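You operate a simulated robot arm through the tools that you are given. There is no shell and no other tool. Be economical: measure what you need, move in short steps, check, and stop when the job is done.

You are at the controls of a simulated two-armed robot. One attempt, no reset.

TASK
Take the short glass four and put it on the top of the light box. Take the sample tub and leave it on top of the square plate. Take the blue brush and leave it on the upper hose shelf. Close the lower bench drawer. Fetch the salt bag from the top of the pump bench and stand it on the top of the trough rack. Take the chip card and put it on top of the label roll on the top of the pump bench. Put the small bottle full of red cordial on the top of the pump bench away on the third shelf from the bottom of the wire rack. Open the blue door. The order is free. Set down upright: short glass four, salt bag, small bottle full of red cordial.

Only the result counts: the job must be done as asked and must still hold three seconds after the hand-in. Knocking over, shifting, dropping, spilling or breaking anything else fails it.

THE ROBOT
Two 6-joint arms with two-finger grippers on one trunk, on a base that drives. Base frame: it is fixed to the floor where the robot stands at the start and does not move with it; the origin is under the middle of the robot, x ahead of it, y to its left, z up; the surface under the hand at the start is at about z = 0.86. Readings come in m, rad, newtons and seconds.
The left shoulder is at the start at [0.03, 0.178, 0.988], the right one opposite. With the tool pointing down near the work surface each hand reaches from about 0.34 to 0.84 m from the robot's upright axis, wherever it stands, measured 20 degrees to its own side. Places, roughly: blue brush (15x6x10 cm) [1, -4.6, 1]; blue door [-3.1, 2.3, 1]; chip card [-3.75, 1, 0.75]; label roll (9x9x5 cm) [-3.7, 1.2, 0.8]; lower bench drawer [-3.9, 0.8, 0.6]; salt bag [-3.75, 0.75, 0.75]; sample tub [0.75, -1.25, 1]; short glass four [0.5, 0, 1]; small bottle full of red cordial [-5.5, 1, 1]; square plate (16x16x6 cm) [0.7, -5.2, 0.9]; third shelf of the wire rack [-6.8, 0.9, 1]; top of the light box (16x16 cm) [0.6, 1.1, 0.92]; top of the trough rack [-1.5, -2.8, 0.9]; upper hose shelf [-0.9, -5.3, 1.1]. Payload 2.54 kg a hand.
Tool frame (each hand has its own): the origin (TCP) lies between the finger pads and is the grasp point; the fingertips stand 0.03 m ahead of it; z points along the fingers, y is the line along which they close. Largest opening 0.116 m; the body of the gripper starts 0.095 m behind the TCP.
Orientation is that of the tool frame in the base frame, as [roll, pitch, yaw] about the fixed x, y, z axes, in that order (R = Rz(yaw) Ry(pitch) Rx(roll)). With the fingers straight down and closing along the base's y, the tool's x points along the base's -x, its y along +y and its z along -z.

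THE INTERFACE
- The arms move only by the tool drive_tool. It takes "left_rows", "right_rows" or both (then of equal length, played together; a hand with none holds still); each is a list of rows, each a list of 3 entries, a list of its own where there are three numbers: the closure, from 0 (fully open) to 1 (shut), then the shift along the tool's x, y, z in m, then the turn, a rotation vector about the tool's x, y, z in rad. In form: [[hand, [x, y, z], [rx, ry, rz]], ...]. A call has 1 to 10 rows; each row is the pose to reach, as a shift and turn from the pose commanded when the call began, along the tool's axes at that moment. A row lasts 0.2 s, in which the tool goes at most 0.05 m and 0.15 rad; a call with a longer step from one row to the next is refused whole, and so is a gripper value outside its range. Where a pose cannot be reached the arm comes as near as it can. A force on the tool above 40 N (or 10 N above the force at the start of the call, whichever is more), or a blocked arm, ends the call early, and 0.2 s more pass. The fingers move at their own pace (about 0.153 m/s each) and stop on an object; they squeeze with about 22 N. The grip force told is the motor's: it shows also when the fingers shut on nothing. Time passes only in rows, and 0.2 s behind the last, so rows that repeat a pose let the fingers close. The reply holds the time, the measured pose of the TCP, the force on the tool along the base axes, the opening and the grip force, in the units named above and with some noise, with the torque about the TCP (base axes, N m) and any sound that the robot's microphone picked up.
- Cameras (640 x 400 px; columns grow to the right, rows downward): "scene" is now at [0.0428, -0.023, 1.7062]; the picture's right is [-0.28, -0.96, 0.00], its down [-0.74, 0.22, -0.63] and it looks along [0.60, -0.18, -0.78] (base axes); focal length 254 px, centre (320, 200). "left" rides on the left gripper at [0.069, 0.015, -0.122] in its tool frame; the picture's right is [-0.21, 0.98, 0.00], its down [-0.83, -0.18, -0.53] and it looks along [-0.52, -0.11, 0.85] (tool axes); focal length 251 px, centre (320, 200). "right" rides on the right gripper at [0.069, -0.015, -0.122] in its tool frame; the picture's right is [0.21, 0.98, 0.00], its down [-0.83, 0.18, -0.53] and it looks along [-0.52, 0.11, 0.85] (tool axes); focal length 251 px, centre (320, 200). There is no depth. A picture from a camera that has moved, and an enlarged one, comes with that camera's place and axes in the base frame and with its lens.
- camera(camera): a new picture of that camera. It takes no simulated time.
- raise_lower(by): slides the trunk up (or, below 0, down) by that many m; the arms and the scene camera ride with it, the base frame stays. It gives what a move gives, with no picture.
- steer(legs): drives the robot by 1 to 6 legs, each [ahead, left, turn to the left] in m, m and rad, along the robot's own axes; the way and the turn of a leg run together, so that a leg with both is an arc; at most 1.5 m and 3.142 rad a leg. The arms and the cameras ride along, it lands a little off, and it stops where it bumps. It gives what a move gives.
- head_to(pan, tilt): turns the head with the scene camera to pan (to the left, within 2.496 rad either way) and tilt (down, from -0.506 to 1.204), counted from straight ahead of the robot. It gives what a move gives.
- enlarge(camera, box): a new picture of the part [left, top, right, bottom] of that camera's present view, enlarged. It takes no simulated time.
- job_done(): hands the job in; it is judged then, once.

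Go step by step. Nothing tells you exact positions but the pictures and the camera data: compare them with the known pose of the tool, close in by small moves and look again before you grip or let go. The budget is 207 turns and 194 pictures, counting those below and the enlarged ones. Unless the task says otherwise, let go and move clear before handing in.

The tools are called after ">>>" as name(argument=value, ...) on one line, values as JSON. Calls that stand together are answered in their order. drive_tool: Moves the arms, as the interface text tells. Its arguments: {"type":"object","properties":{"left_rows":{"type":"array","items":{"type":"array"}},"right_rows":{"type":"array","items":{"type":"array"}}},"required":[]} The other tools are called the same way: raise_lower (by) slides the trunk up or down; steer (legs) drives the base; head_to (pan, tilt) turns the head that bears the scene camera; camera (camera) takes a picture; enlarge (camera, box) takes an enlarged picture of a part of a camera's view; job_done () hands the job in.

At the start:

```text
time_s: 0.0
left_tcp_pos: [0.4439, 0.1105, 1.0758]
left_orientation: [-3.14, 0.0, -3.141]
left_ft_force: [-0.1, -1.0, -0.2]
left_torque: [-0.03, -0.03, 0.04]
left_opening: 0.1159
left_grasp_force: 0.1
right_tcp_pos: [0.4737, -0.2659, 1.0583]
right_orientation: [3.14, 0.001, 3.14]
right_ft_force: [0.1, 0.5, -0.2]
right_torque: [-0.03, 0.01, 0.0]
right_opening: 0.116
right_grasp_force: 0.0
trunk travel left (down, up): [-0.2, 0.34]
robot x, y, heading: [-0.0004, -0.0007, -0.001]
head pan, tilt: [-0.288, 0.888]
```

scene: 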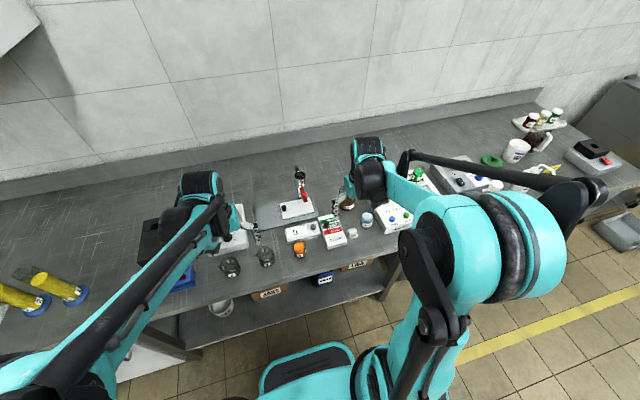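
right: 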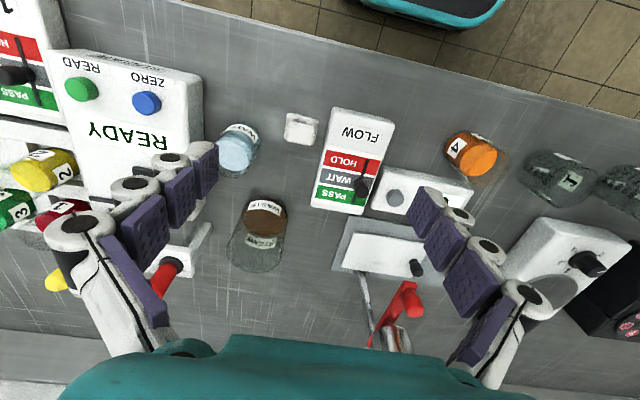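
left: 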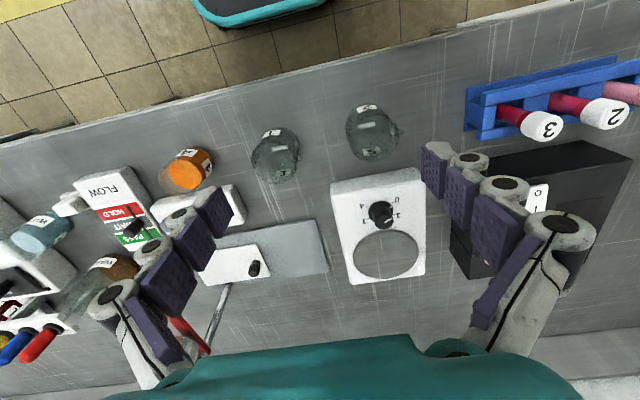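

I see a bench with labelled jars; the orange one marked 4 should be short glass four, near [0.48,-0.06]. I'll take closer views first.

>>> enlarge(camera="right", box=[380, 80, 640, 242])

>>> enlarge(camera="left", box=[60, 80, 420, 305])

>>> head_to(pan=0.9, tilt=0.7)

>>> camera(camera="scene")

```text
2.46 times, centred on (510, 161) of right
camera zoom: at [0.4051, -0.2815, 1.181], right [-0.21, 0.98, 0.0], down [0.83, 0.18, 0.53], along [0.52, 0.11, -0.85], focal length 619 px, centre (-148, 296)
```

zoom: 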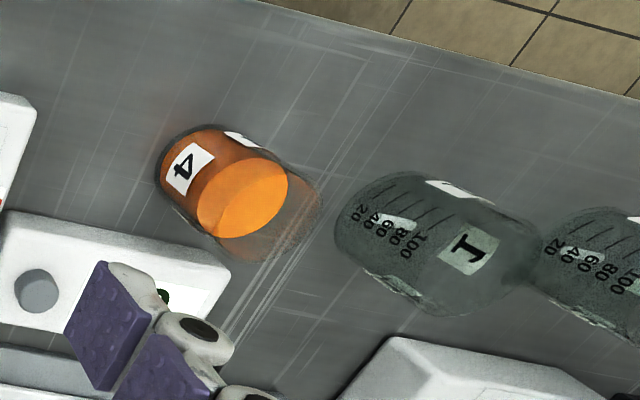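

```text
1.78 times, centred on (240, 192) of left
camera zoom: at [0.3765, 0.1256, 1.197], right [0.21, 0.98, 0.0], down [0.83, -0.18, 0.53], along [0.52, -0.11, -0.85], focal length 447 px, centre (462, 213)
```

zoom: 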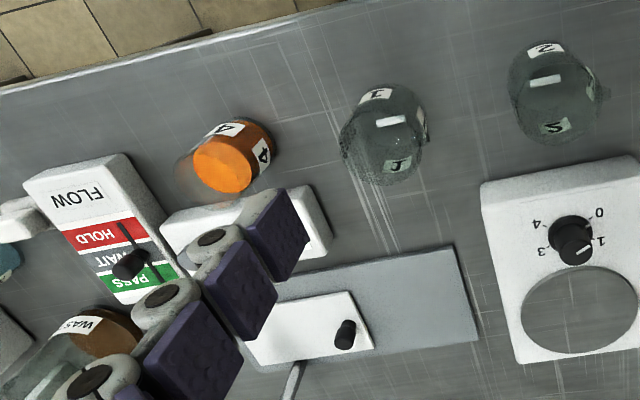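

```text
time_s: 1.4
left_tcp_pos: [0.4436, 0.1114, 1.0748]
left_orientation: [3.141, 0.0, -3.141]
left_ft_force: [-0.6, -0.3, -0.1]
left_torque: [0.02, 0.0, -0.03]
left_opening: 0.1163
left_grasp_force: 0.0
right_tcp_pos: [0.4725, -0.2663, 1.0581]
right_orientation: [3.141, 0.001, -3.141]
right_ft_force: [-0.2, -0.6, -0.3]
right_torque: [0.02, 0.01, 0.01]
right_opening: 0.1161
right_grasp_force: 0.1
trunk travel left (down, up): [-0.2, 0.34]
robot x, y, heading: [0.0005, 0.001, 0.004]
head pan, tilt: [0.901, 0.7]
```

```text
188 pictures are left
camera scene: at [0.0226, 0.0651, 1.7215], right [0.78, -0.62, 0.0], down [-0.4, -0.5, -0.76], along [0.48, 0.6, -0.64], focal length 254 px, centre (320, 200)
```

scene: 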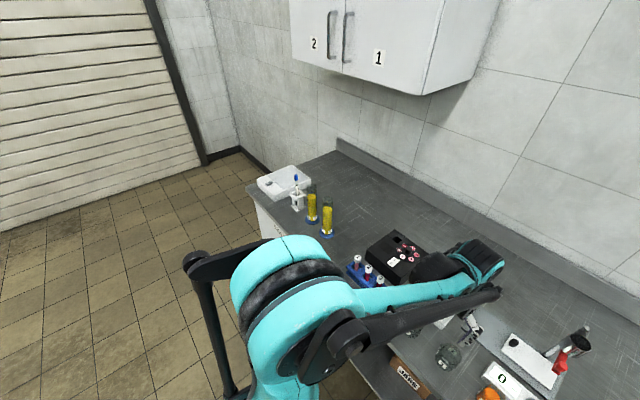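

Glass four holds orange liquid. By triangulation its centre is about (0.480,-0.074), liquid at z≈0.90 and rim at ≈0.93. I move the left hand above it and check.

>>> drive_tool(left_rows=[[0.2, [-0.009, -0.046, 0], [0, 0, 0]], [0.2, [-0.018, -0.092, 0], [0, 0, 0]], [0.2, [-0.027, -0.139, 0], [0, 0, 0]], [0.2, [-0.0364, -0.185, 0], [0, 0, 0]], [0.2, [-0.0364, -0.185, 0.04], [0, 0, 0]]])

>>> camera(camera="left")

```text
time_s: 2.6
left_tcp_pos: [0.4799, -0.0728, 1.0328]
left_orientation: [-3.141, -0.001, 3.141]
left_ft_force: [0.0, 0.7, 0.3]
left_torque: [-0.01, 0.03, 0.02]
left_opening: 0.0927
left_grasp_force: 0.1
right_tcp_pos: [0.473, -0.2644, 1.0588]
right_orientation: [-3.141, 0.0, -3.14]
right_ft_force: [0.3, -0.1, 0.3]
right_torque: [-0.03, 0.04, -0.01]
right_opening: 0.1162
right_grasp_force: 0.0
trunk travel left (down, up): [-0.2, 0.34]
robot x, y, heading: [0.0014, -0.0001, -0.003]
head pan, tilt: [0.901, 0.7]
```

```text
187 pictures are left
camera left: at [0.4121, -0.0587, 1.1541], right [0.21, 0.98, 0.0], down [0.83, -0.18, 0.53], along [0.52, -0.11, -0.85], focal length 251 px, centre (320, 200)
```

left: 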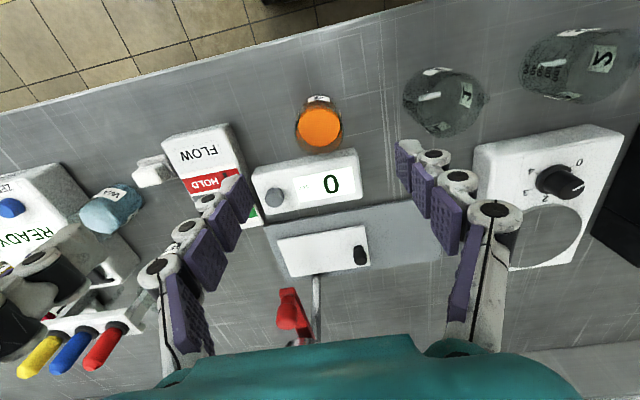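

The glass sits under the hand as computed. I descend to z≈0.90 and close.

>>> drive_tool(left_rows=[[0.2, [-0.002, 0, 0.045], [0, 0, 0]], [0.2, [-0.002, 0, 0.09], [0, 0, 0]], [0.2, [-0.002, 0, 0.133], [0, 0, 0]], [0.2, [-0.002, 0, 0.133], [0, 0, 0]], [1, [-0.002, 0, 0.133], [0, 0, 0]], [1, [-0.002, 0, 0.133], [0, 0, 0]], [1, [-0.002, 0, 0.133], [0, 0, 0]]])

>>> camera(camera="left")

```text
time_s: 4.2
left_tcp_pos: [0.4813, -0.071, 0.9018]
left_orientation: [3.141, 0.001, -3.141]
left_ft_force: [-0.4, -0.9, 2.3]
left_torque: [-0.01, 0.02, 0.0]
left_opening: 0.044
left_grasp_force: 22.2
right_tcp_pos: [0.4727, -0.2659, 1.0602]
right_orientation: [3.141, 0.002, 3.142]
right_ft_force: [-0.4, -0.5, -0.4]
right_torque: [-0.01, -0.02, 0.0]
right_opening: 0.1159
right_grasp_force: 0.0
trunk travel left (down, up): [-0.2, 0.34]
robot x, y, heading: [-0.0018, 0.0004, 0.002]
head pan, tilt: [0.901, 0.7]
```

```text
186 pictures are left
camera left: at [0.4135, -0.0576, 1.0222], right [0.21, 0.98, 0.0], down [0.83, -0.18, 0.53], along [0.52, -0.11, -0.85], focal length 251 px, centre (320, 200)
```

left: 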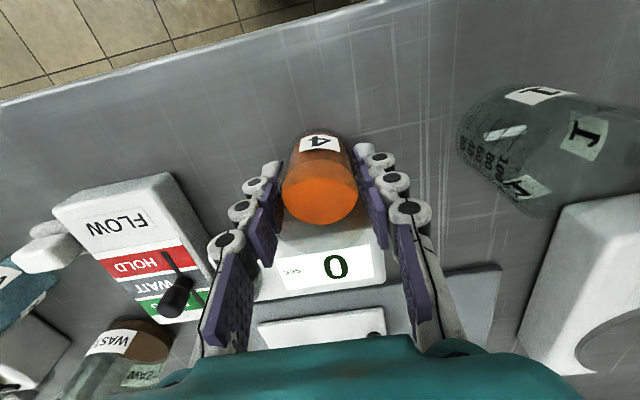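

Gripped. I lift gently, bring the arm to its own side, and drive left.

>>> drive_tool(left_rows=[[1, [0, 0, -0.01], [0, 0, 0]], [1, [0, 0, -0.03], [0, 0, 0]], [1, [0, 0, -0.06], [0, 0, 0]], [1, [0, 0, -0.09], [0, 0, 0]], [1, [0, 0, -0.12], [0, 0, 0]], [1, [0, 0.03, -0.15], [0, 0, 0]], [1, [0, 0.07, -0.17], [0, 0, 0]], [1, [0, 0.11, -0.18], [0, 0, 0]], [1, [0, 0.15, -0.18], [0, 0, 0]], [1, [0, 0.18, -0.18], [0, 0, 0]]])

>>> steer(legs=[[-0.03, 0.75, 0]])

>>> camera(camera="scene")

>>> camera(camera="left")

```text
time_s: 6.4
left_tcp_pos: [0.4831, 0.1063, 1.0832]
left_orientation: [-3.14, 0.001, 3.141]
left_ft_force: [-0.2, 0.8, -1.3]
left_torque: [0.0, -0.01, 0.0]
left_opening: 0.044
left_grasp_force: 21.8
right_tcp_pos: [0.4725, -0.2662, 1.0601]
right_orientation: [-3.141, -0.001, 3.14]
right_ft_force: [0.1, -0.3, -0.4]
right_torque: [-0.01, 0.01, -0.04]
right_opening: 0.1161
right_grasp_force: 0.1
trunk travel left (down, up): [-0.2, 0.34]
robot x, y, heading: [0.0015, -0.0018, 0.002]
head pan, tilt: [0.901, 0.7]
```

```text
time_s: 10.5
left_tcp_pos: [0.4446, 0.8652, 1.083]
left_orientation: [-3.14, 0.0, -3.127]
left_ft_force: [-0.1, 0.0, -1.3]
left_torque: [-0.05, 0.0, -0.01]
left_opening: 0.0443
left_grasp_force: 21.6
right_tcp_pos: [0.4421, 0.4934, 1.0597]
right_orientation: [3.141, 0.001, -3.128]
right_ft_force: [0.7, 0.8, -0.1]
right_torque: [-0.03, 0.03, -0.01]
right_opening: 0.1159
right_grasp_force: 0.1
trunk travel left (down, up): [-0.2, 0.34]
robot x, y, heading: [-0.036, 0.7522, 0.011]
head pan, tilt: [0.901, 0.7]
```

```text
185 pictures are left
camera scene: at [-0.0134, 0.8189, 1.7215], right [0.79, -0.61, 0.0], down [-0.39, -0.51, -0.76], along [0.47, 0.61, -0.64], focal length 254 px, centre (320, 200)
```

scene: 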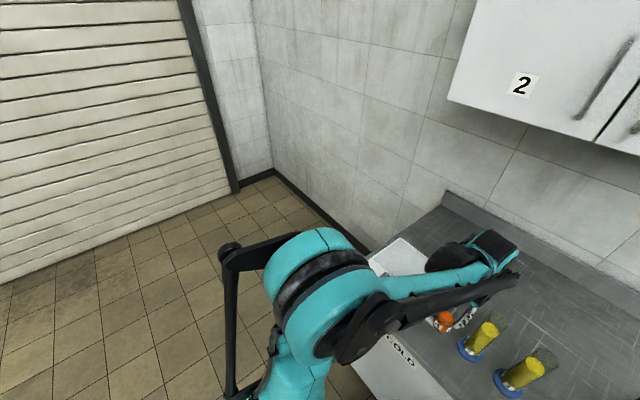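

```text
184 pictures are left
camera left: at [0.3776, 0.8782, 1.2039], right [0.2, 0.98, 0.0], down [0.83, -0.17, 0.53], along [0.52, -0.11, -0.85], focal length 251 px, centre (320, 200)
```

left: 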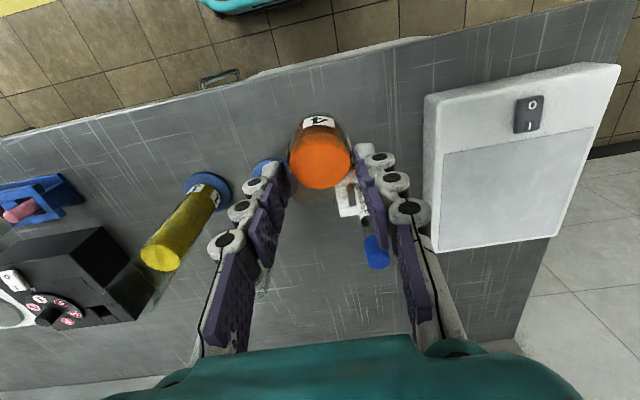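

The light panel spans x 0.52–0.68 and y 1.00–1.16. I strafe left beside it, then bring the arm forward over its centre (0.60,1.08).

>>> steer(legs=[[0, 0.2, 0]])

>>> drive_tool(left_rows=[[1, [-0.03, 0, 0], [0, 0, 0]], [1, [-0.06, 0, 0], [0, 0, 0]], [1, [-0.09, 0, 0], [0, 0, 0]], [1, [-0.12, 0, 0], [0, 0, 0]], [1, [-0.15, 0, 0], [0, 0, 0]], [1, [-0.155, 0, 0], [0, 0, 0]]])

>>> camera(camera="left")

```text
time_s: 12.1
left_tcp_pos: [0.4431, 1.0613, 1.0838]
left_orientation: [-3.141, 0.0, -3.131]
left_ft_force: [0.5, 0.2, -1.7]
left_torque: [-0.01, 0.0, 0.04]
left_opening: 0.044
left_grasp_force: 21.7
right_tcp_pos: [0.438, 0.6902, 1.0583]
right_orientation: [-3.14, 0.0, -3.131]
right_ft_force: [0.3, 0.6, 0.0]
right_torque: [-0.07, 0.0, -0.01]
right_opening: 0.1159
right_grasp_force: 0.1
trunk travel left (down, up): [-0.2, 0.34]
robot x, y, heading: [-0.0382, 0.9493, 0.011]
head pan, tilt: [0.901, 0.7]
```

```text
time_s: 13.5
left_tcp_pos: [0.5957, 1.0625, 1.0818]
left_orientation: [-3.139, 0.002, -3.132]
left_ft_force: [0.0, -0.8, -0.5]
left_torque: [0.01, -0.04, -0.01]
left_opening: 0.044
left_grasp_force: 21.8
right_tcp_pos: [0.4375, 0.6899, 1.0592]
right_orientation: [3.141, 0.001, -3.13]
right_ft_force: [0.2, 0.2, 0.8]
right_torque: [0.03, 0.01, -0.01]
right_opening: 0.1161
right_grasp_force: 0.1
trunk travel left (down, up): [-0.2, 0.34]
robot x, y, heading: [-0.0364, 0.9519, 0.012]
head pan, tilt: [0.901, 0.7]
```

```text
183 pictures are left
camera left: at [0.5286, 1.0764, 1.2034], right [0.2, 0.98, 0.0], down [0.83, -0.17, 0.53], along [0.52, -0.11, -0.85], focal length 251 px, centre (320, 200)
```

left: 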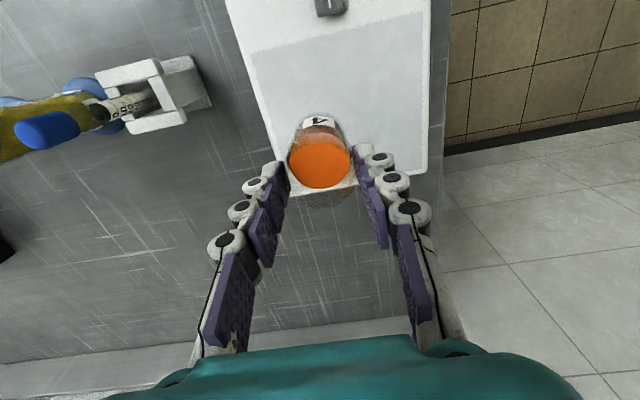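

The panel's centre is about (0.602,1.09). I shift 2.5 cm left and lower to just above contact.

>>> drive_tool(left_rows=[[1, [-0.005, 0.024, 0], [0, 0, 0]], [1, [-0.005, 0.024, 0.03], [0, 0, 0]], [1, [-0.005, 0.024, 0.06], [0, 0, 0]], [1, [-0.005, 0.024, 0.09], [0, 0, 0]], [1, [-0.005, 0.024, 0.105], [0, 0, 0]], [1, [-0.005, 0.024, 0.112], [0, 0, 0]]])

>>> camera(camera="left")

```text
time_s: 14.9
left_tcp_pos: [0.6024, 1.087, 0.9724]
left_orientation: [3.14, 0.001, -3.129]
left_ft_force: [-1.1, 0.4, 16.1]
left_torque: [0.02, 0.11, -0.05]
left_opening: 0.0442
left_grasp_force: 22.2
right_tcp_pos: [0.436, 0.6902, 1.0598]
right_orientation: [-3.141, 0.001, -3.132]
right_ft_force: [-0.5, 0.0, -0.4]
right_torque: [-0.05, 0.02, 0.0]
right_opening: 0.1162
right_grasp_force: 0.1
trunk travel left (down, up): [-0.2, 0.34]
robot x, y, heading: [-0.0382, 0.9521, 0.01]
head pan, tilt: [0.901, 0.7]
```

```text
182 pictures are left
camera left: at [0.5327, 1.1004, 1.0932], right [0.2, 0.98, 0.0], down [0.83, -0.17, 0.53], along [0.52, -0.11, -0.84], focal length 251 px, centre (320, 200)
```

left: 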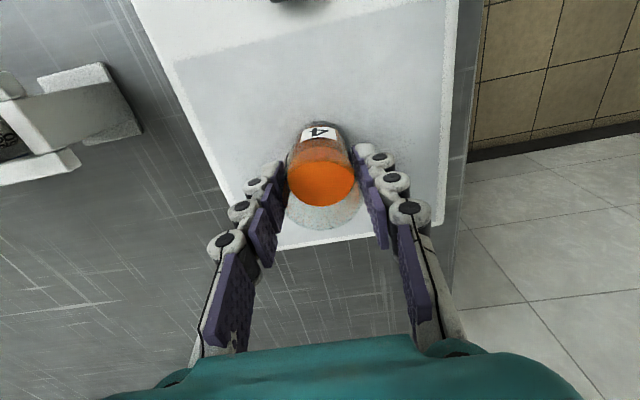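

Contact is confirmed, with the glass resting on the panel. I release gently and rise.

>>> drive_tool(left_rows=[[1, [0, 0, -0.001], [0, 0, 0]], [0.5, [0, 0, -0.001], [0, 0, 0]], [0.2, [0, 0, -0.001], [0, 0, 0]], [0.2, [0, 0, -0.03], [0, 0, 0]], [0.2, [0, 0, -0.07], [0, 0, 0]], [0.2, [0, 0, -0.11], [0, 0, 0]], [0.2, [0.04, 0, -0.13], [0, 0, 0]], [0.2, [0.08, 0, -0.15], [0, 0, 0]], [0.2, [0.12, 0, -0.15], [0, 0, 0]], [0.2, [0.16, 0, -0.15], [0, 0, 0]]])

>>> camera(camera="left")

```text
time_s: 17.1
left_tcp_pos: [0.4439, 1.0852, 1.1209]
left_orientation: [-3.14, 0.003, -3.133]
left_ft_force: [0.1, -0.1, -1.0]
left_torque: [0.03, -0.05, 0.03]
left_opening: 0.0927
left_grasp_force: 0.1
right_tcp_pos: [0.4362, 0.691, 1.0597]
right_orientation: [3.141, 0.001, -3.132]
right_ft_force: [0.0, -0.1, 0.7]
right_torque: [0.03, 0.03, -0.04]
right_opening: 0.116
right_grasp_force: 0.0
trunk travel left (down, up): [-0.2, 0.34]
robot x, y, heading: [-0.0352, 0.9496, 0.009]
head pan, tilt: [0.901, 0.7]
```

```text
181 pictures are left
camera left: at [0.3753, 1.0982, 1.2426], right [0.2, 0.98, 0.0], down [0.83, -0.17, 0.54], along [0.52, -0.11, -0.84], focal length 251 px, centre (320, 200)
```

left: 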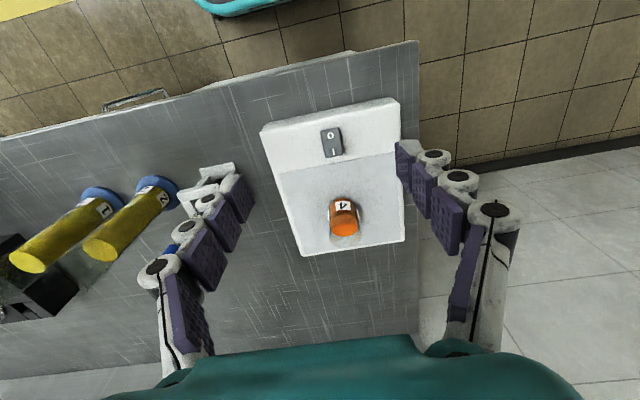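

The glass stands on the panel. Next is the sample tub; I back away, raise the trunk, and drive right.

>>> raise_lower(by=0.12)

>>> steer(legs=[[-0.2, 0, 0], [0, -1.0, 0], [0, -0.95, 0]])

>>> head_to(pan=-0.35, tilt=0.7)

>>> camera(camera="scene")

```text
time_s: 18.6
left_tcp_pos: [0.4451, 1.0842, 1.241]
left_orientation: [-3.141, 0.0, -3.132]
left_ft_force: [-0.2, -0.2, 0.1]
left_torque: [-0.03, 0.0, -0.04]
left_opening: 0.0928
left_grasp_force: 0.0
right_tcp_pos: [0.4377, 0.6894, 1.1799]
right_orientation: [3.141, 0.0, -3.131]
right_ft_force: [-0.5, 0.1, 0.0]
right_torque: [0.0, 0.0, 0.02]
right_opening: 0.1161
right_grasp_force: 0.1
trunk travel left (down, up): [-0.32, 0.22]
robot x, y, heading: [-0.034, 0.9532, 0.011]
head pan, tilt: [0.901, 0.7]
```

```text
time_s: 29.6
left_tcp_pos: [0.2545, -0.8839, 1.2409]
left_orientation: [-3.141, 0.0, -3.139]
left_ft_force: [0.6, -0.4, -0.2]
left_torque: [0.01, -0.01, 0.0]
left_opening: 0.0929
left_grasp_force: 0.2
right_tcp_pos: [0.2445, -1.2773, 1.1795]
right_orientation: [3.142, 0.001, -3.14]
right_ft_force: [0.2, 0.9, 0.1]
right_torque: [-0.01, 0.0, 0.0]
right_opening: 0.1159
right_grasp_force: 0.1
trunk travel left (down, up): [-0.32, 0.22]
robot x, y, heading: [-0.2311, -1.0119, -0.005]
head pan, tilt: [0.901, 0.7]
```

```text
time_s: 31.0
left_tcp_pos: [0.2546, -0.8819, 1.2419]
left_orientation: [3.141, 0.001, -3.138]
left_ft_force: [-1.5, 0.0, -0.5]
left_torque: [0.01, 0.0, 0.03]
left_opening: 0.0926
left_grasp_force: 0.2
right_tcp_pos: [0.2449, -1.2775, 1.1798]
right_orientation: [-3.141, 0.0, -3.14]
right_ft_force: [0.4, 0.1, -0.5]
right_torque: [-0.03, 0.0, 0.03]
right_opening: 0.1162
right_grasp_force: 0.0
trunk travel left (down, up): [-0.32, 0.22]
robot x, y, heading: [-0.2273, -1.0098, 0.003]
head pan, tilt: [-0.351, 0.7]
```

```text
180 pictures are left
camera scene: at [-0.1792, -1.0428, 1.8415], right [-0.34, -0.94, 0.0], down [-0.61, 0.22, -0.76], along [0.72, -0.26, -0.64], focal length 254 px, centre (320, 200)
```

scene: 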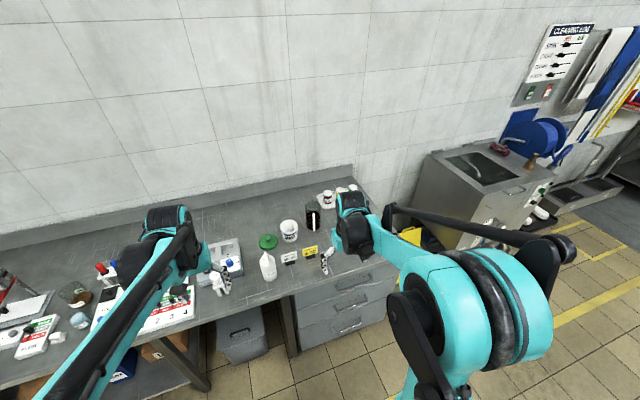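

I see a white tub with print near (289,230) and a dark jar beside it. I zoom in.

>>> enlarge(camera="scene", box=[220, 170, 380, 270])

>>> camera(camera="right")

```text
4.00 times, centred on (300, 220) of scene
camera zoom: at [-0.1792, -1.0428, 1.8415], right [-0.34, -0.94, 0.0], down [-0.61, 0.22, -0.76], along [0.72, -0.26, -0.64], focal length 1014 px, centre (400, 120)
```

zoom: 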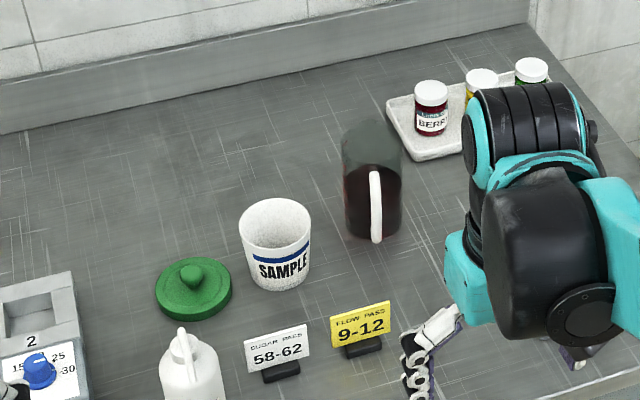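

```text
178 pictures are left
camera right: at [0.1768, -1.2931, 1.3009], right [-0.22, 0.98, 0.0], down [0.83, 0.18, 0.53], along [0.52, 0.12, -0.85], focal length 251 px, centre (320, 200)
```

right: 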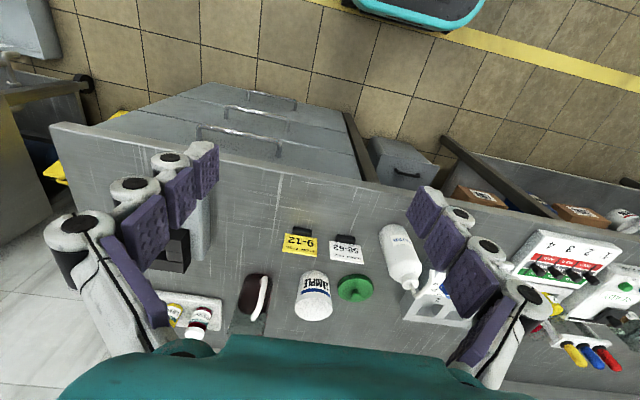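

The open SAMPLE tub is at about (0.70,-1.19), roughly 9 cm wide. The lid is close on its left, so I'll grip front-to-back with the right hand turned 90°. First I drive in and lower.

>>> steer(legs=[[0.22, 0, 0]])

>>> raise_lower(by=-0.09)

>>> drive_tool(right_rows=[[0, [-0.02, 0.01, 0], [0, 0, 0.15]], [0, [-0.04, 0.02, 0], [0, 0, 0.3]], [0, [-0.06, 0.03, 0], [0, 0, 0.45]], [0, [-0.08, 0.04, 0], [0, 0, 0.6]], [0, [-0.1, 0.05, 0], [0, 0, 0.75]], [0, [-0.12, 0.06, 0], [0, 0, 0.9]], [0, [-0.14, 0.07, 0], [0, 0, 1.05]], [0, [-0.16, 0.08, 0], [0, 0, 1.2]], [0, [-0.18, 0.08, 0], [0, 0, 1.35]], [0, [-0.2, 0.08, 0], [0, 0, 1.5]]])

>>> camera(camera="right")

>>> camera(camera="scene")

```text
time_s: 32.7
left_tcp_pos: [0.4709, -0.8804, 1.2413]
left_orientation: [3.141, 0.001, -3.136]
left_ft_force: [-0.1, 0.9, 0.5]
left_torque: [0.04, 0.02, -0.03]
left_opening: 0.0927
left_grasp_force: 0.0
right_tcp_pos: [0.4605, -1.2746, 1.1793]
right_orientation: [3.141, 0.0, -3.136]
right_ft_force: [0.5, 0.3, -0.1]
right_torque: [0.0, 0.05, 0.01]
right_opening: 0.1161
right_grasp_force: 0.2
trunk travel left (down, up): [-0.32, 0.22]
robot x, y, heading: [-0.0158, -1.0127, 0.005]
head pan, tilt: [-0.351, 0.7]
```

```text
time_s: 33.9
left_tcp_pos: [0.4704, -0.8821, 1.1516]
left_orientation: [3.141, 0.001, -3.136]
left_ft_force: [-0.9, -0.4, 0.0]
left_torque: [0.01, 0.0, 0.02]
left_opening: 0.0926
left_grasp_force: 0.0
right_tcp_pos: [0.4602, -1.2749, 1.0901]
right_orientation: [3.141, 0.0, -3.134]
right_ft_force: [0.6, 0.2, -0.3]
right_torque: [0.0, -0.02, 0.0]
right_opening: 0.1158
right_grasp_force: 0.1
trunk travel left (down, up): [-0.23, 0.31]
robot x, y, heading: [-0.0106, -1.0115, 0.005]
head pan, tilt: [-0.351, 0.7]
```

```text
time_s: 36.1
left_tcp_pos: [0.4727, -0.88, 1.1497]
left_orientation: [3.141, -0.001, -3.138]
left_ft_force: [0.6, 0.2, -0.2]
left_torque: [-0.03, 0.02, 0.0]
left_opening: 0.0927
left_grasp_force: 0.1
right_tcp_pos: [0.6611, -1.1951, 1.0876]
right_orientation: [-3.14, 0.001, 1.644]
right_ft_force: [0.0, 0.0, -0.1]
right_torque: [-0.02, 0.01, 0.02]
right_opening: 0.1159
right_grasp_force: 0.0
trunk travel left (down, up): [-0.23, 0.31]
robot x, y, heading: [-0.0127, -1.0108, 0.006]
head pan, tilt: [-0.351, 0.7]
```

```text
177 pictures are left
camera right: at [0.6433, -1.1273, 1.2099], right [0.96, 0.29, 0.0], down [0.24, -0.81, 0.53], along [0.15, -0.51, -0.85], focal length 251 px, centre (320, 200)
```

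right: 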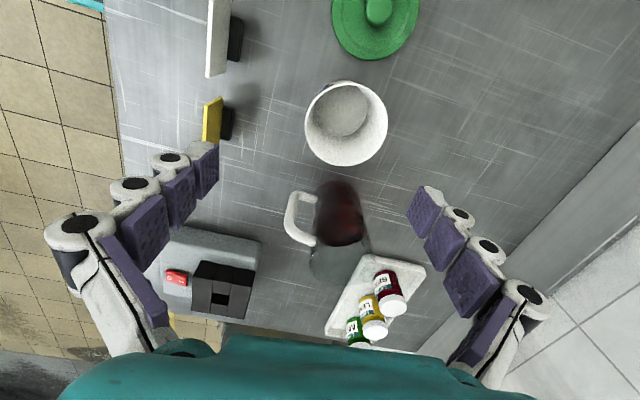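

```text
176 pictures are left
camera scene: at [0.0379, -1.0418, 1.7514], right [-0.34, -0.94, 0.0], down [-0.61, 0.22, -0.76], along [0.72, -0.26, -0.64], focal length 254 px, centre (320, 200)
```

scene: 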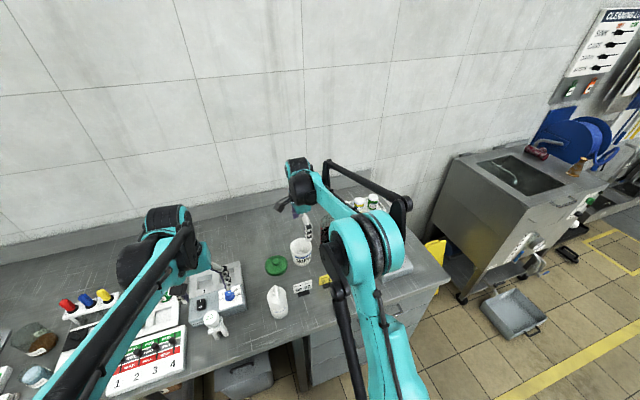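

The tub centre is confirmed at (0.690,-1.191). I descend over it and close.

>>> drive_tool(right_rows=[[0, [0.002, 0.029, 0.03], [0, 0, 0]], [0, [0.002, 0.029, 0.075], [0, 0, 0]], [0, [0.002, 0.029, 0.115], [0, 0, 0]], [0, [0.002, 0.029, 0.15], [0, 0, 0]], [0, [0.002, 0.029, 0.185], [0, 0, 0]], [0, [0.002, 0.029, 0.185], [0, 0, 0]], [1, [0.002, 0.029, 0.185], [0, 0, 0]], [1, [0.002, 0.029, 0.185], [0, 0, 0]], [1, [0.002, 0.029, 0.185], [0, 0, 0]]])

>>> camera(camera="right")

```text
time_s: 38.1
left_tcp_pos: [0.4711, -0.8796, 1.1515]
left_orientation: [-3.141, 0.001, -3.135]
left_ft_force: [-0.4, 0.0, 0.1]
left_torque: [0.0, 0.0, 0.01]
left_opening: 0.093
left_grasp_force: 0.1
right_tcp_pos: [0.6876, -1.1899, 0.9034]
right_orientation: [-3.14, 0.002, 1.645]
right_ft_force: [2.8, 0.2, 10.3]
right_torque: [-0.07, -0.05, 0.0]
right_opening: 0.0834
right_grasp_force: 21.7
trunk travel left (down, up): [-0.23, 0.31]
robot x, y, heading: [-0.0144, -1.014, 0.007]
head pan, tilt: [-0.351, 0.7]
```

```text
175 pictures are left
camera right: at [0.6684, -1.1226, 1.024], right [0.96, 0.29, 0.0], down [0.24, -0.81, 0.53], along [0.15, -0.51, -0.85], focal length 251 px, centre (320, 200)
```

right: 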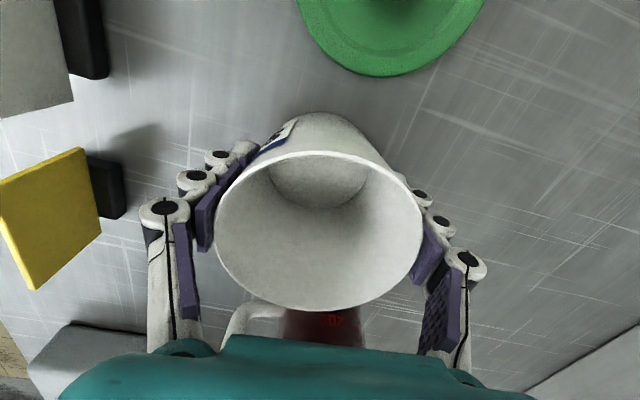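

Gripped. I lift clear, retract, then back up and look for the route toward y≈-5.

>>> drive_tool(right_rows=[[1, [0, 0, -0.03], [0, 0, 0]], [1, [0, 0, -0.07], [0, 0, 0]], [1, [0, 0, -0.11], [0, 0, 0]], [1, [0, 0, -0.15], [0, 0, 0]], [1, [0, 0, -0.19], [0, 0, 0]], [1, [0, -0.04, -0.2], [0, 0, 0]], [1, [0, -0.08, -0.2], [0, 0, 0]], [1, [0, -0.12, -0.2], [0, 0, 0]], [1, [0, -0.16, -0.2], [0, 0, 0]], [1, [0, -0.2, -0.2], [0, 0, 0]]])

>>> steer(legs=[[-0.6, 0, 0]])

>>> head_to(pan=-0.95, tilt=0.35)

>>> camera(camera="scene")

```text
time_s: 40.3
left_tcp_pos: [0.4688, -0.8814, 1.1516]
left_orientation: [3.141, 0.001, -3.135]
left_ft_force: [-1.2, 0.8, 1.2]
left_torque: [0.02, -0.04, 0.03]
left_opening: 0.0927
left_grasp_force: 0.0
right_tcp_pos: [0.4858, -1.2074, 1.1042]
right_orientation: [3.14, 0.001, 1.645]
right_ft_force: [0.0, 0.6, 0.9]
right_torque: [0.02, -0.06, 0.03]
right_opening: 0.0836
right_grasp_force: 21.8
trunk travel left (down, up): [-0.23, 0.31]
robot x, y, heading: [-0.0139, -1.0085, 0.002]
head pan, tilt: [-0.351, 0.7]
```

```text
time_s: 43.7
left_tcp_pos: [-0.137, -0.8836, 1.1517]
left_orientation: [3.141, 0.003, -3.134]
left_ft_force: [0.6, -0.2, -0.5]
left_torque: [-0.01, -0.03, 0.02]
left_opening: 0.093
left_grasp_force: 0.1
right_tcp_pos: [-0.1199, -1.2097, 1.1042]
right_orientation: [3.141, 0.001, 1.65]
right_ft_force: [-0.1, 0.0, -1.0]
right_torque: [0.05, -0.02, -0.02]
right_opening: 0.0836
right_grasp_force: 22.2
trunk travel left (down, up): [-0.23, 0.31]
robot x, y, heading: [-0.6211, -1.0173, 0.009]
head pan, tilt: [-0.351, 0.7]
```

```text
time_s: 44.7
left_tcp_pos: [-0.137, -0.8838, 1.1513]
left_orientation: [-3.142, -0.001, -3.135]
left_ft_force: [0.0, 0.2, -0.4]
left_torque: [0.03, 0.01, 0.02]
left_opening: 0.0928
left_grasp_force: 0.1
right_tcp_pos: [-0.1193, -1.2082, 1.1043]
right_orientation: [-3.141, -0.001, 1.65]
right_ft_force: [-0.2, -0.1, -1.9]
right_torque: [-0.02, -0.02, -0.01]
right_opening: 0.0835
right_grasp_force: 22.0
trunk travel left (down, up): [-0.23, 0.31]
robot x, y, heading: [-0.6201, -1.0103, 0.005]
head pan, tilt: [-0.949, 0.351]
```

```text
174 pictures are left
camera scene: at [-0.5966, -1.0922, 1.7828], right [-0.81, -0.59, 0.0], down [-0.2, 0.28, -0.94], along [0.55, -0.76, -0.34], focal length 254 px, centre (320, 200)
```

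scene: 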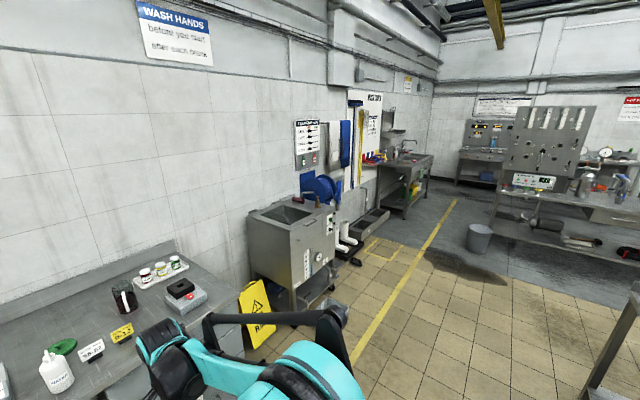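

The wet-area bench with the plate and brush lies ahead along the left wall at y≈-4 to -6. I strafe in steps along x≈-0.6 and look again.

>>> steer(legs=[[0, -1.2, 0], [0, -1.2, 0]])

>>> camera(camera="scene")

>>> head_to(pan=-1.6, tilt=0.45)

>>> camera(camera="scene")

```text
time_s: 56.3
left_tcp_pos: [-0.1286, -3.2308, 1.1513]
left_orientation: [3.14, 0.0, -3.132]
left_ft_force: [0.3, 0.4, -1.0]
left_torque: [0.01, 0.0, -0.03]
left_opening: 0.0929
left_grasp_force: 0.2
right_tcp_pos: [-0.1091, -3.5557, 1.1048]
right_orientation: [3.141, 0.001, 1.65]
right_ft_force: [-0.7, -0.5, -0.8]
right_torque: [0.01, -0.02, -0.05]
right_opening: 0.0835
right_grasp_force: 22.4
trunk travel left (down, up): [-0.23, 0.31]
robot x, y, heading: [-0.6119, -3.3623, 0.01]
head pan, tilt: [-0.949, 0.351]
```

```text
173 pictures are left
camera scene: at [-0.5864, -3.4396, 1.7829], right [-0.81, -0.59, 0.0], down [-0.2, 0.28, -0.94], along [0.55, -0.76, -0.34], focal length 254 px, centre (320, 200)
```

scene: 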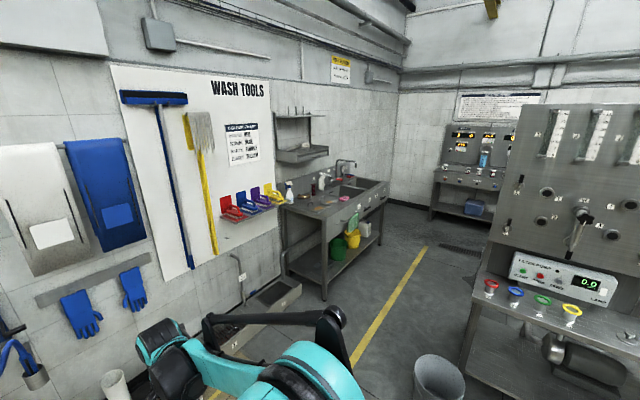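

```text
time_s: 57.3
left_tcp_pos: [-0.1286, -3.2302, 1.1519]
left_orientation: [-3.141, -0.001, -3.132]
left_ft_force: [-0.9, 0.5, 0.6]
left_torque: [0.0, 0.0, 0.02]
left_opening: 0.0928
left_grasp_force: 0.2
right_tcp_pos: [-0.1089, -3.5546, 1.104]
right_orientation: [3.14, -0.002, 1.65]
right_ft_force: [-0.9, -0.1, -1.5]
right_torque: [0.0, -0.02, 0.01]
right_opening: 0.0834
right_grasp_force: 22.0
trunk travel left (down, up): [-0.23, 0.31]
robot x, y, heading: [-0.6137, -3.3613, 0.012]
head pan, tilt: [-1.6, 0.45]
```

```text
172 pictures are left
camera scene: at [-0.6431, -3.4559, 1.7737], right [-1.0, 0.02, 0.0], down [0.01, 0.44, -0.9], along [-0.02, -0.9, -0.44], focal length 254 px, centre (320, 200)
```

scene: 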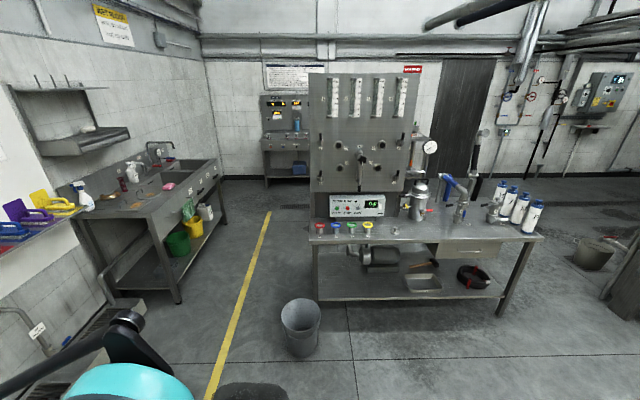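

The brushes hang on a wall ledge, and the sink bench with its shelf unit is beyond. I zoom in to find the plate, the brush and the hose shelf.

>>> enlarge(camera="scene", box=[0, 60, 240, 210])

>>> enlarge(camera="scene", box=[240, 60, 480, 210])

```text
2.67 times, centred on (120, 135) of scene
camera zoom: at [-0.6431, -3.4559, 1.7737], right [-1.0, 0.02, 0.0], down [0.01, 0.44, -0.9], along [-0.02, -0.9, -0.44], focal length 676 px, centre (853, 373)
```

zoom: 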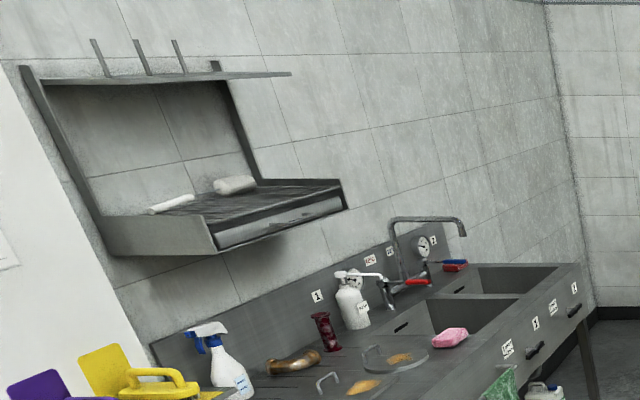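

```text
2.67 times, centred on (360, 135) of scene
camera zoom: at [-0.6431, -3.4559, 1.7737], right [-1.0, 0.02, 0.0], down [0.01, 0.44, -0.9], along [-0.02, -0.9, -0.44], focal length 676 px, centre (213, 373)
```

zoom: 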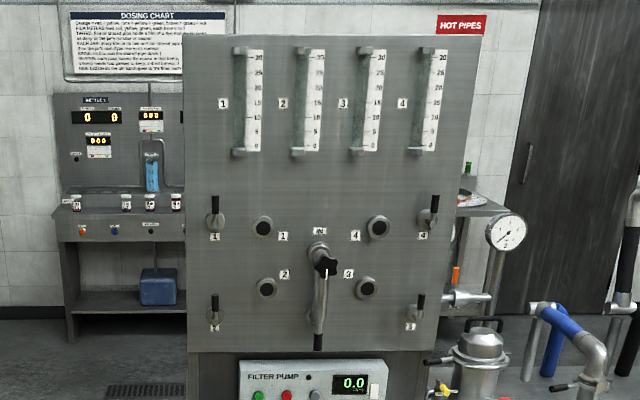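

The hose shelf seems to sit behind the pump panel. The plate should be on the near corner of the sink bench. I drive close to it, keeping clear of the bin at (-0.53,-4.76).

>>> steer(legs=[[0.6, -0.7, 0], [0, -0.8, 0]])

>>> head_to(pan=-0.3, tilt=0.65)

>>> camera(camera="scene")

```text
time_s: 66.0
left_tcp_pos: [0.4499, -4.735, 1.1516]
left_orientation: [3.14, 0.0, 3.131]
left_ft_force: [0.5, -0.3, 0.0]
left_torque: [-0.01, 0.02, -0.02]
left_opening: 0.093
left_grasp_force: 0.1
right_tcp_pos: [0.4627, -5.0602, 1.1044]
right_orientation: [3.141, -0.001, 1.632]
right_ft_force: [0.0, 0.3, -1.0]
right_torque: [0.0, -0.01, 0.04]
right_opening: 0.0834
right_grasp_force: 22.2
trunk travel left (down, up): [-0.23, 0.31]
robot x, y, heading: [-0.034, -4.8574, -0.011]
head pan, tilt: [-1.6, 0.45]
```

```text
time_s: 67.4
left_tcp_pos: [0.4508, -4.7352, 1.1515]
left_orientation: [-3.141, 0.0, 3.131]
left_ft_force: [0.3, 0.1, 1.1]
left_torque: [-0.02, 0.01, -0.02]
left_opening: 0.0927
left_grasp_force: 0.0
right_tcp_pos: [0.4636, -5.0623, 1.1038]
right_orientation: [3.141, -0.001, 1.633]
right_ft_force: [-0.8, 0.4, -0.1]
right_torque: [0.02, -0.01, 0.01]
right_opening: 0.0833
right_grasp_force: 21.5
trunk travel left (down, up): [-0.23, 0.31]
robot x, y, heading: [-0.0386, -4.8601, -0.008]
head pan, tilt: [-0.3, 0.649]
```

```text
169 pictures are left
camera scene: at [0.0176, -4.8861, 1.7558], right [-0.31, -0.95, 0.0], down [-0.58, 0.19, -0.8], along [0.76, -0.24, -0.6], focal length 254 px, centre (320, 200)
```

scene: 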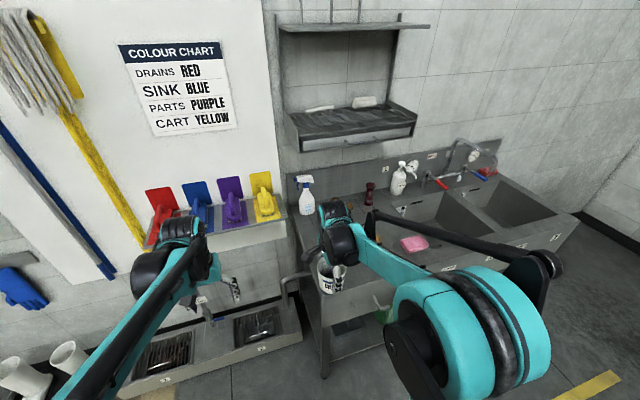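

The right arm hides the near corner of the bench. I check the right wrist camera.

>>> camera(camera="right")

>>> enlarge(camera="scene", box=[260, 170, 460, 295])

```text
168 pictures are left
camera right: at [0.4453, -4.9929, 1.2256], right [0.96, 0.27, 0.0], down [0.23, -0.81, 0.53], along [0.15, -0.51, -0.85], focal length 251 px, centre (320, 200)
```

right: 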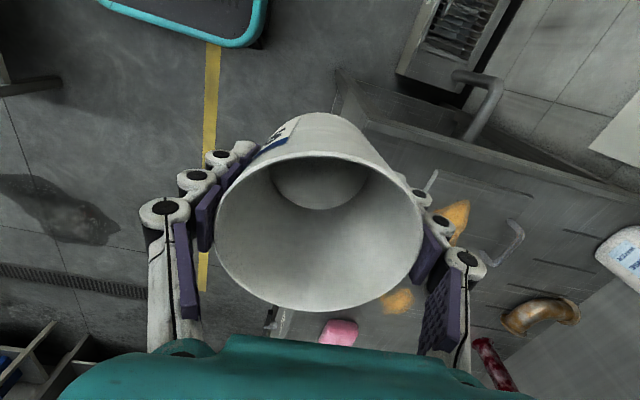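

```text
3.20 times, centred on (360, 232) of scene
camera zoom: at [0.0176, -4.8861, 1.7558], right [-0.31, -0.95, 0.0], down [-0.58, 0.19, -0.8], along [0.76, -0.24, -0.6], focal length 811 px, centre (192, 96)
```

zoom: 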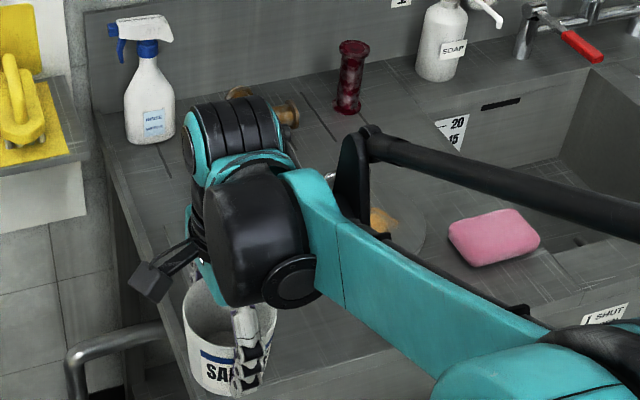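

The tub and arm hide the spot. I strafe right 0.35 m so that the left wrist camera overlooks it.

>>> steer(legs=[[0, -0.35, 0]])

>>> camera(camera="left")

>>> camera(camera="scene")

```text
time_s: 69.7
left_tcp_pos: [0.4463, -5.0846, 1.1507]
left_orientation: [3.139, -0.002, 3.13]
left_ft_force: [0.0, -0.9, -0.4]
left_torque: [0.03, 0.01, 0.01]
left_opening: 0.0926
left_grasp_force: 0.0
right_tcp_pos: [0.4585, -5.4111, 1.1032]
right_orientation: [-3.141, 0.001, 1.63]
right_ft_force: [0.5, -0.3, -0.4]
right_torque: [0.03, 0.0, 0.02]
right_opening: 0.0834
right_grasp_force: 21.7
trunk travel left (down, up): [-0.23, 0.31]
robot x, y, heading: [-0.0401, -5.2118, -0.016]
head pan, tilt: [-0.3, 0.649]
```

```text
166 pictures are left
camera left: at [0.3795, -5.0697, 1.2722], right [0.23, 0.97, 0.0], down [0.82, -0.19, 0.53], along [0.52, -0.12, -0.85], focal length 251 px, centre (320, 200)
```

left: 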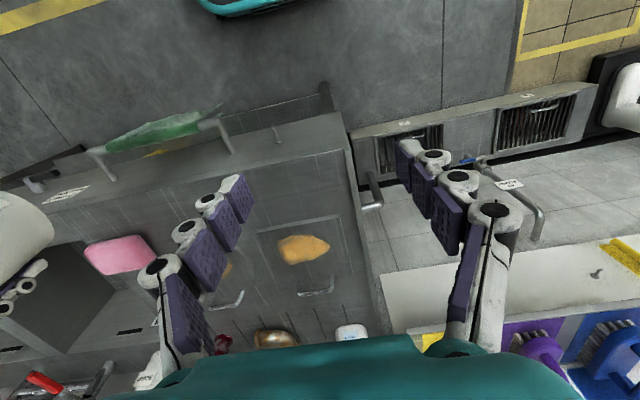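

```text
165 pictures are left
camera scene: at [0.0136, -5.2358, 1.7558], right [-0.31, -0.95, 0.0], down [-0.58, 0.19, -0.8], along [0.76, -0.24, -0.6], focal length 254 px, centre (320, 200)
```

scene: 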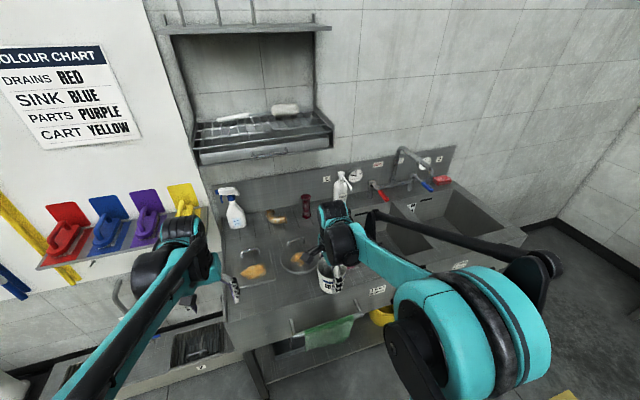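

>>> enlarge(camera="scene", box=[200, 180, 360, 300])

>>> enlarge(camera="left", box=[170, 130, 410, 330])

```text
3.33 times, centred on (280, 240) of scene
camera zoom: at [0.0136, -5.2358, 1.7558], right [-0.31, -0.95, 0.0], down [-0.58, 0.19, -0.8], along [0.76, -0.24, -0.6], focal length 845 px, centre (453, 67)
```

zoom: 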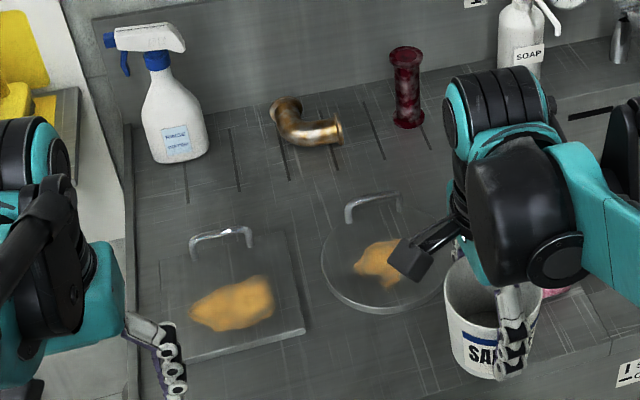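

```text
2.00 times, centred on (290, 230) of left
camera zoom: at [0.3795, -5.0697, 1.2722], right [0.23, 0.97, 0.0], down [0.82, -0.19, 0.53], along [0.52, -0.12, -0.85], focal length 503 px, centre (380, 140)
```

zoom: 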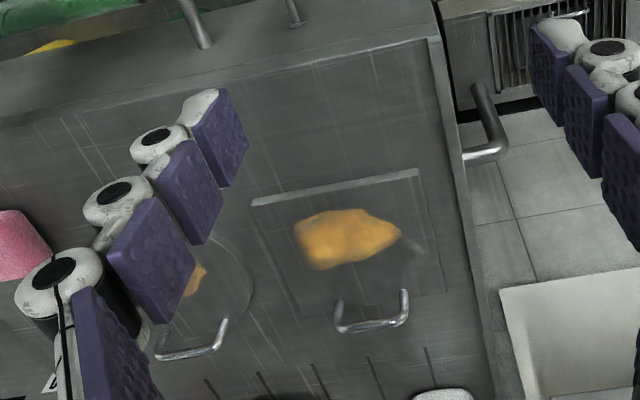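

The square plate lies at x 0.65–0.82, y -5.25 to -5.10, with a wire handle at its back. I strafe back, turn the hand so it closes sideways, and bring the tub over the plate's middle.

>>> steer(legs=[[0, 0.2, 0]])

>>> drive_tool(right_rows=[[1, [0.002, 0.02, 0], [0, 0, -0.15]], [1, [0.004, 0.04, 0], [0, 0, -0.3]], [1, [0.006, 0.07, 0], [0, 0, -0.45]], [1, [0.008, 0.1, 0], [0, 0, -0.6]], [1, [0.01, 0.13, 0], [0, 0, -0.75]], [1, [0.012, 0.16, 0], [0, 0, -0.9]], [1, [0.014, 0.19, 0], [0, 0, -1.05]], [1, [0.016, 0.22, 0], [0, 0, -1.2]], [1, [0.018, 0.24, 0], [0, 0, -1.35]], [1, [0.02, 0.255, 0], [0, 0, -1.5]]])

>>> camera(camera="right")

>>> camera(camera="left")

```text
time_s: 71.3
left_tcp_pos: [0.4482, -4.8831, 1.1505]
left_orientation: [-3.141, 0.0, 3.133]
left_ft_force: [-0.4, -0.2, 0.0]
left_torque: [-0.05, 0.03, 0.01]
left_opening: 0.0927
left_grasp_force: 0.1
right_tcp_pos: [0.4618, -5.2094, 1.1045]
right_orientation: [-3.141, 0.0, 1.635]
right_ft_force: [-0.9, 0.0, 0.5]
right_torque: [-0.04, 0.01, 0.02]
right_opening: 0.0832
right_grasp_force: 22.3
trunk travel left (down, up): [-0.23, 0.31]
robot x, y, heading: [-0.0389, -5.012, -0.007]
head pan, tilt: [-0.3, 0.649]
```

```text
time_s: 73.5
left_tcp_pos: [0.449, -4.8852, 1.1504]
left_orientation: [-3.141, 0.0, 3.132]
left_ft_force: [0.2, -0.2, -0.8]
left_torque: [-0.02, 0.01, -0.02]
left_opening: 0.0928
left_grasp_force: 0.2
right_tcp_pos: [0.7164, -5.1745, 1.1029]
right_orientation: [-3.141, -0.001, 3.136]
right_ft_force: [-0.1, 1.1, -0.9]
right_torque: [0.0, 0.0, 0.03]
right_opening: 0.0831
right_grasp_force: 21.9
trunk travel left (down, up): [-0.23, 0.31]
robot x, y, heading: [-0.0389, -5.0088, -0.01]
head pan, tilt: [-0.3, 0.649]
```

```text
162 pictures are left
camera right: at [0.6482, -5.1893, 1.2245], right [-0.21, 0.98, 0.0], down [0.83, 0.18, 0.53], along [0.52, 0.11, -0.85], focal length 251 px, centre (320, 200)
```

right: 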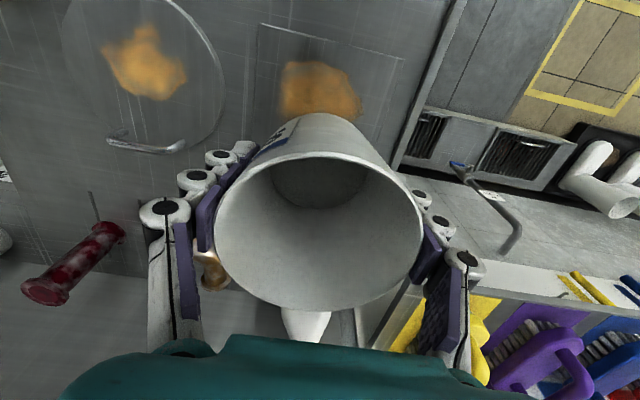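

```text
161 pictures are left
camera left: at [0.382, -4.8697, 1.2718], right [0.22, 0.97, 0.0], down [0.82, -0.19, 0.53], along [0.52, -0.12, -0.85], focal length 251 px, centre (320, 200)
```

left: 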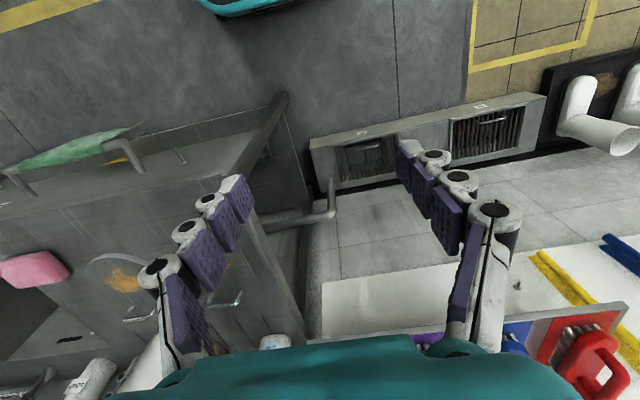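

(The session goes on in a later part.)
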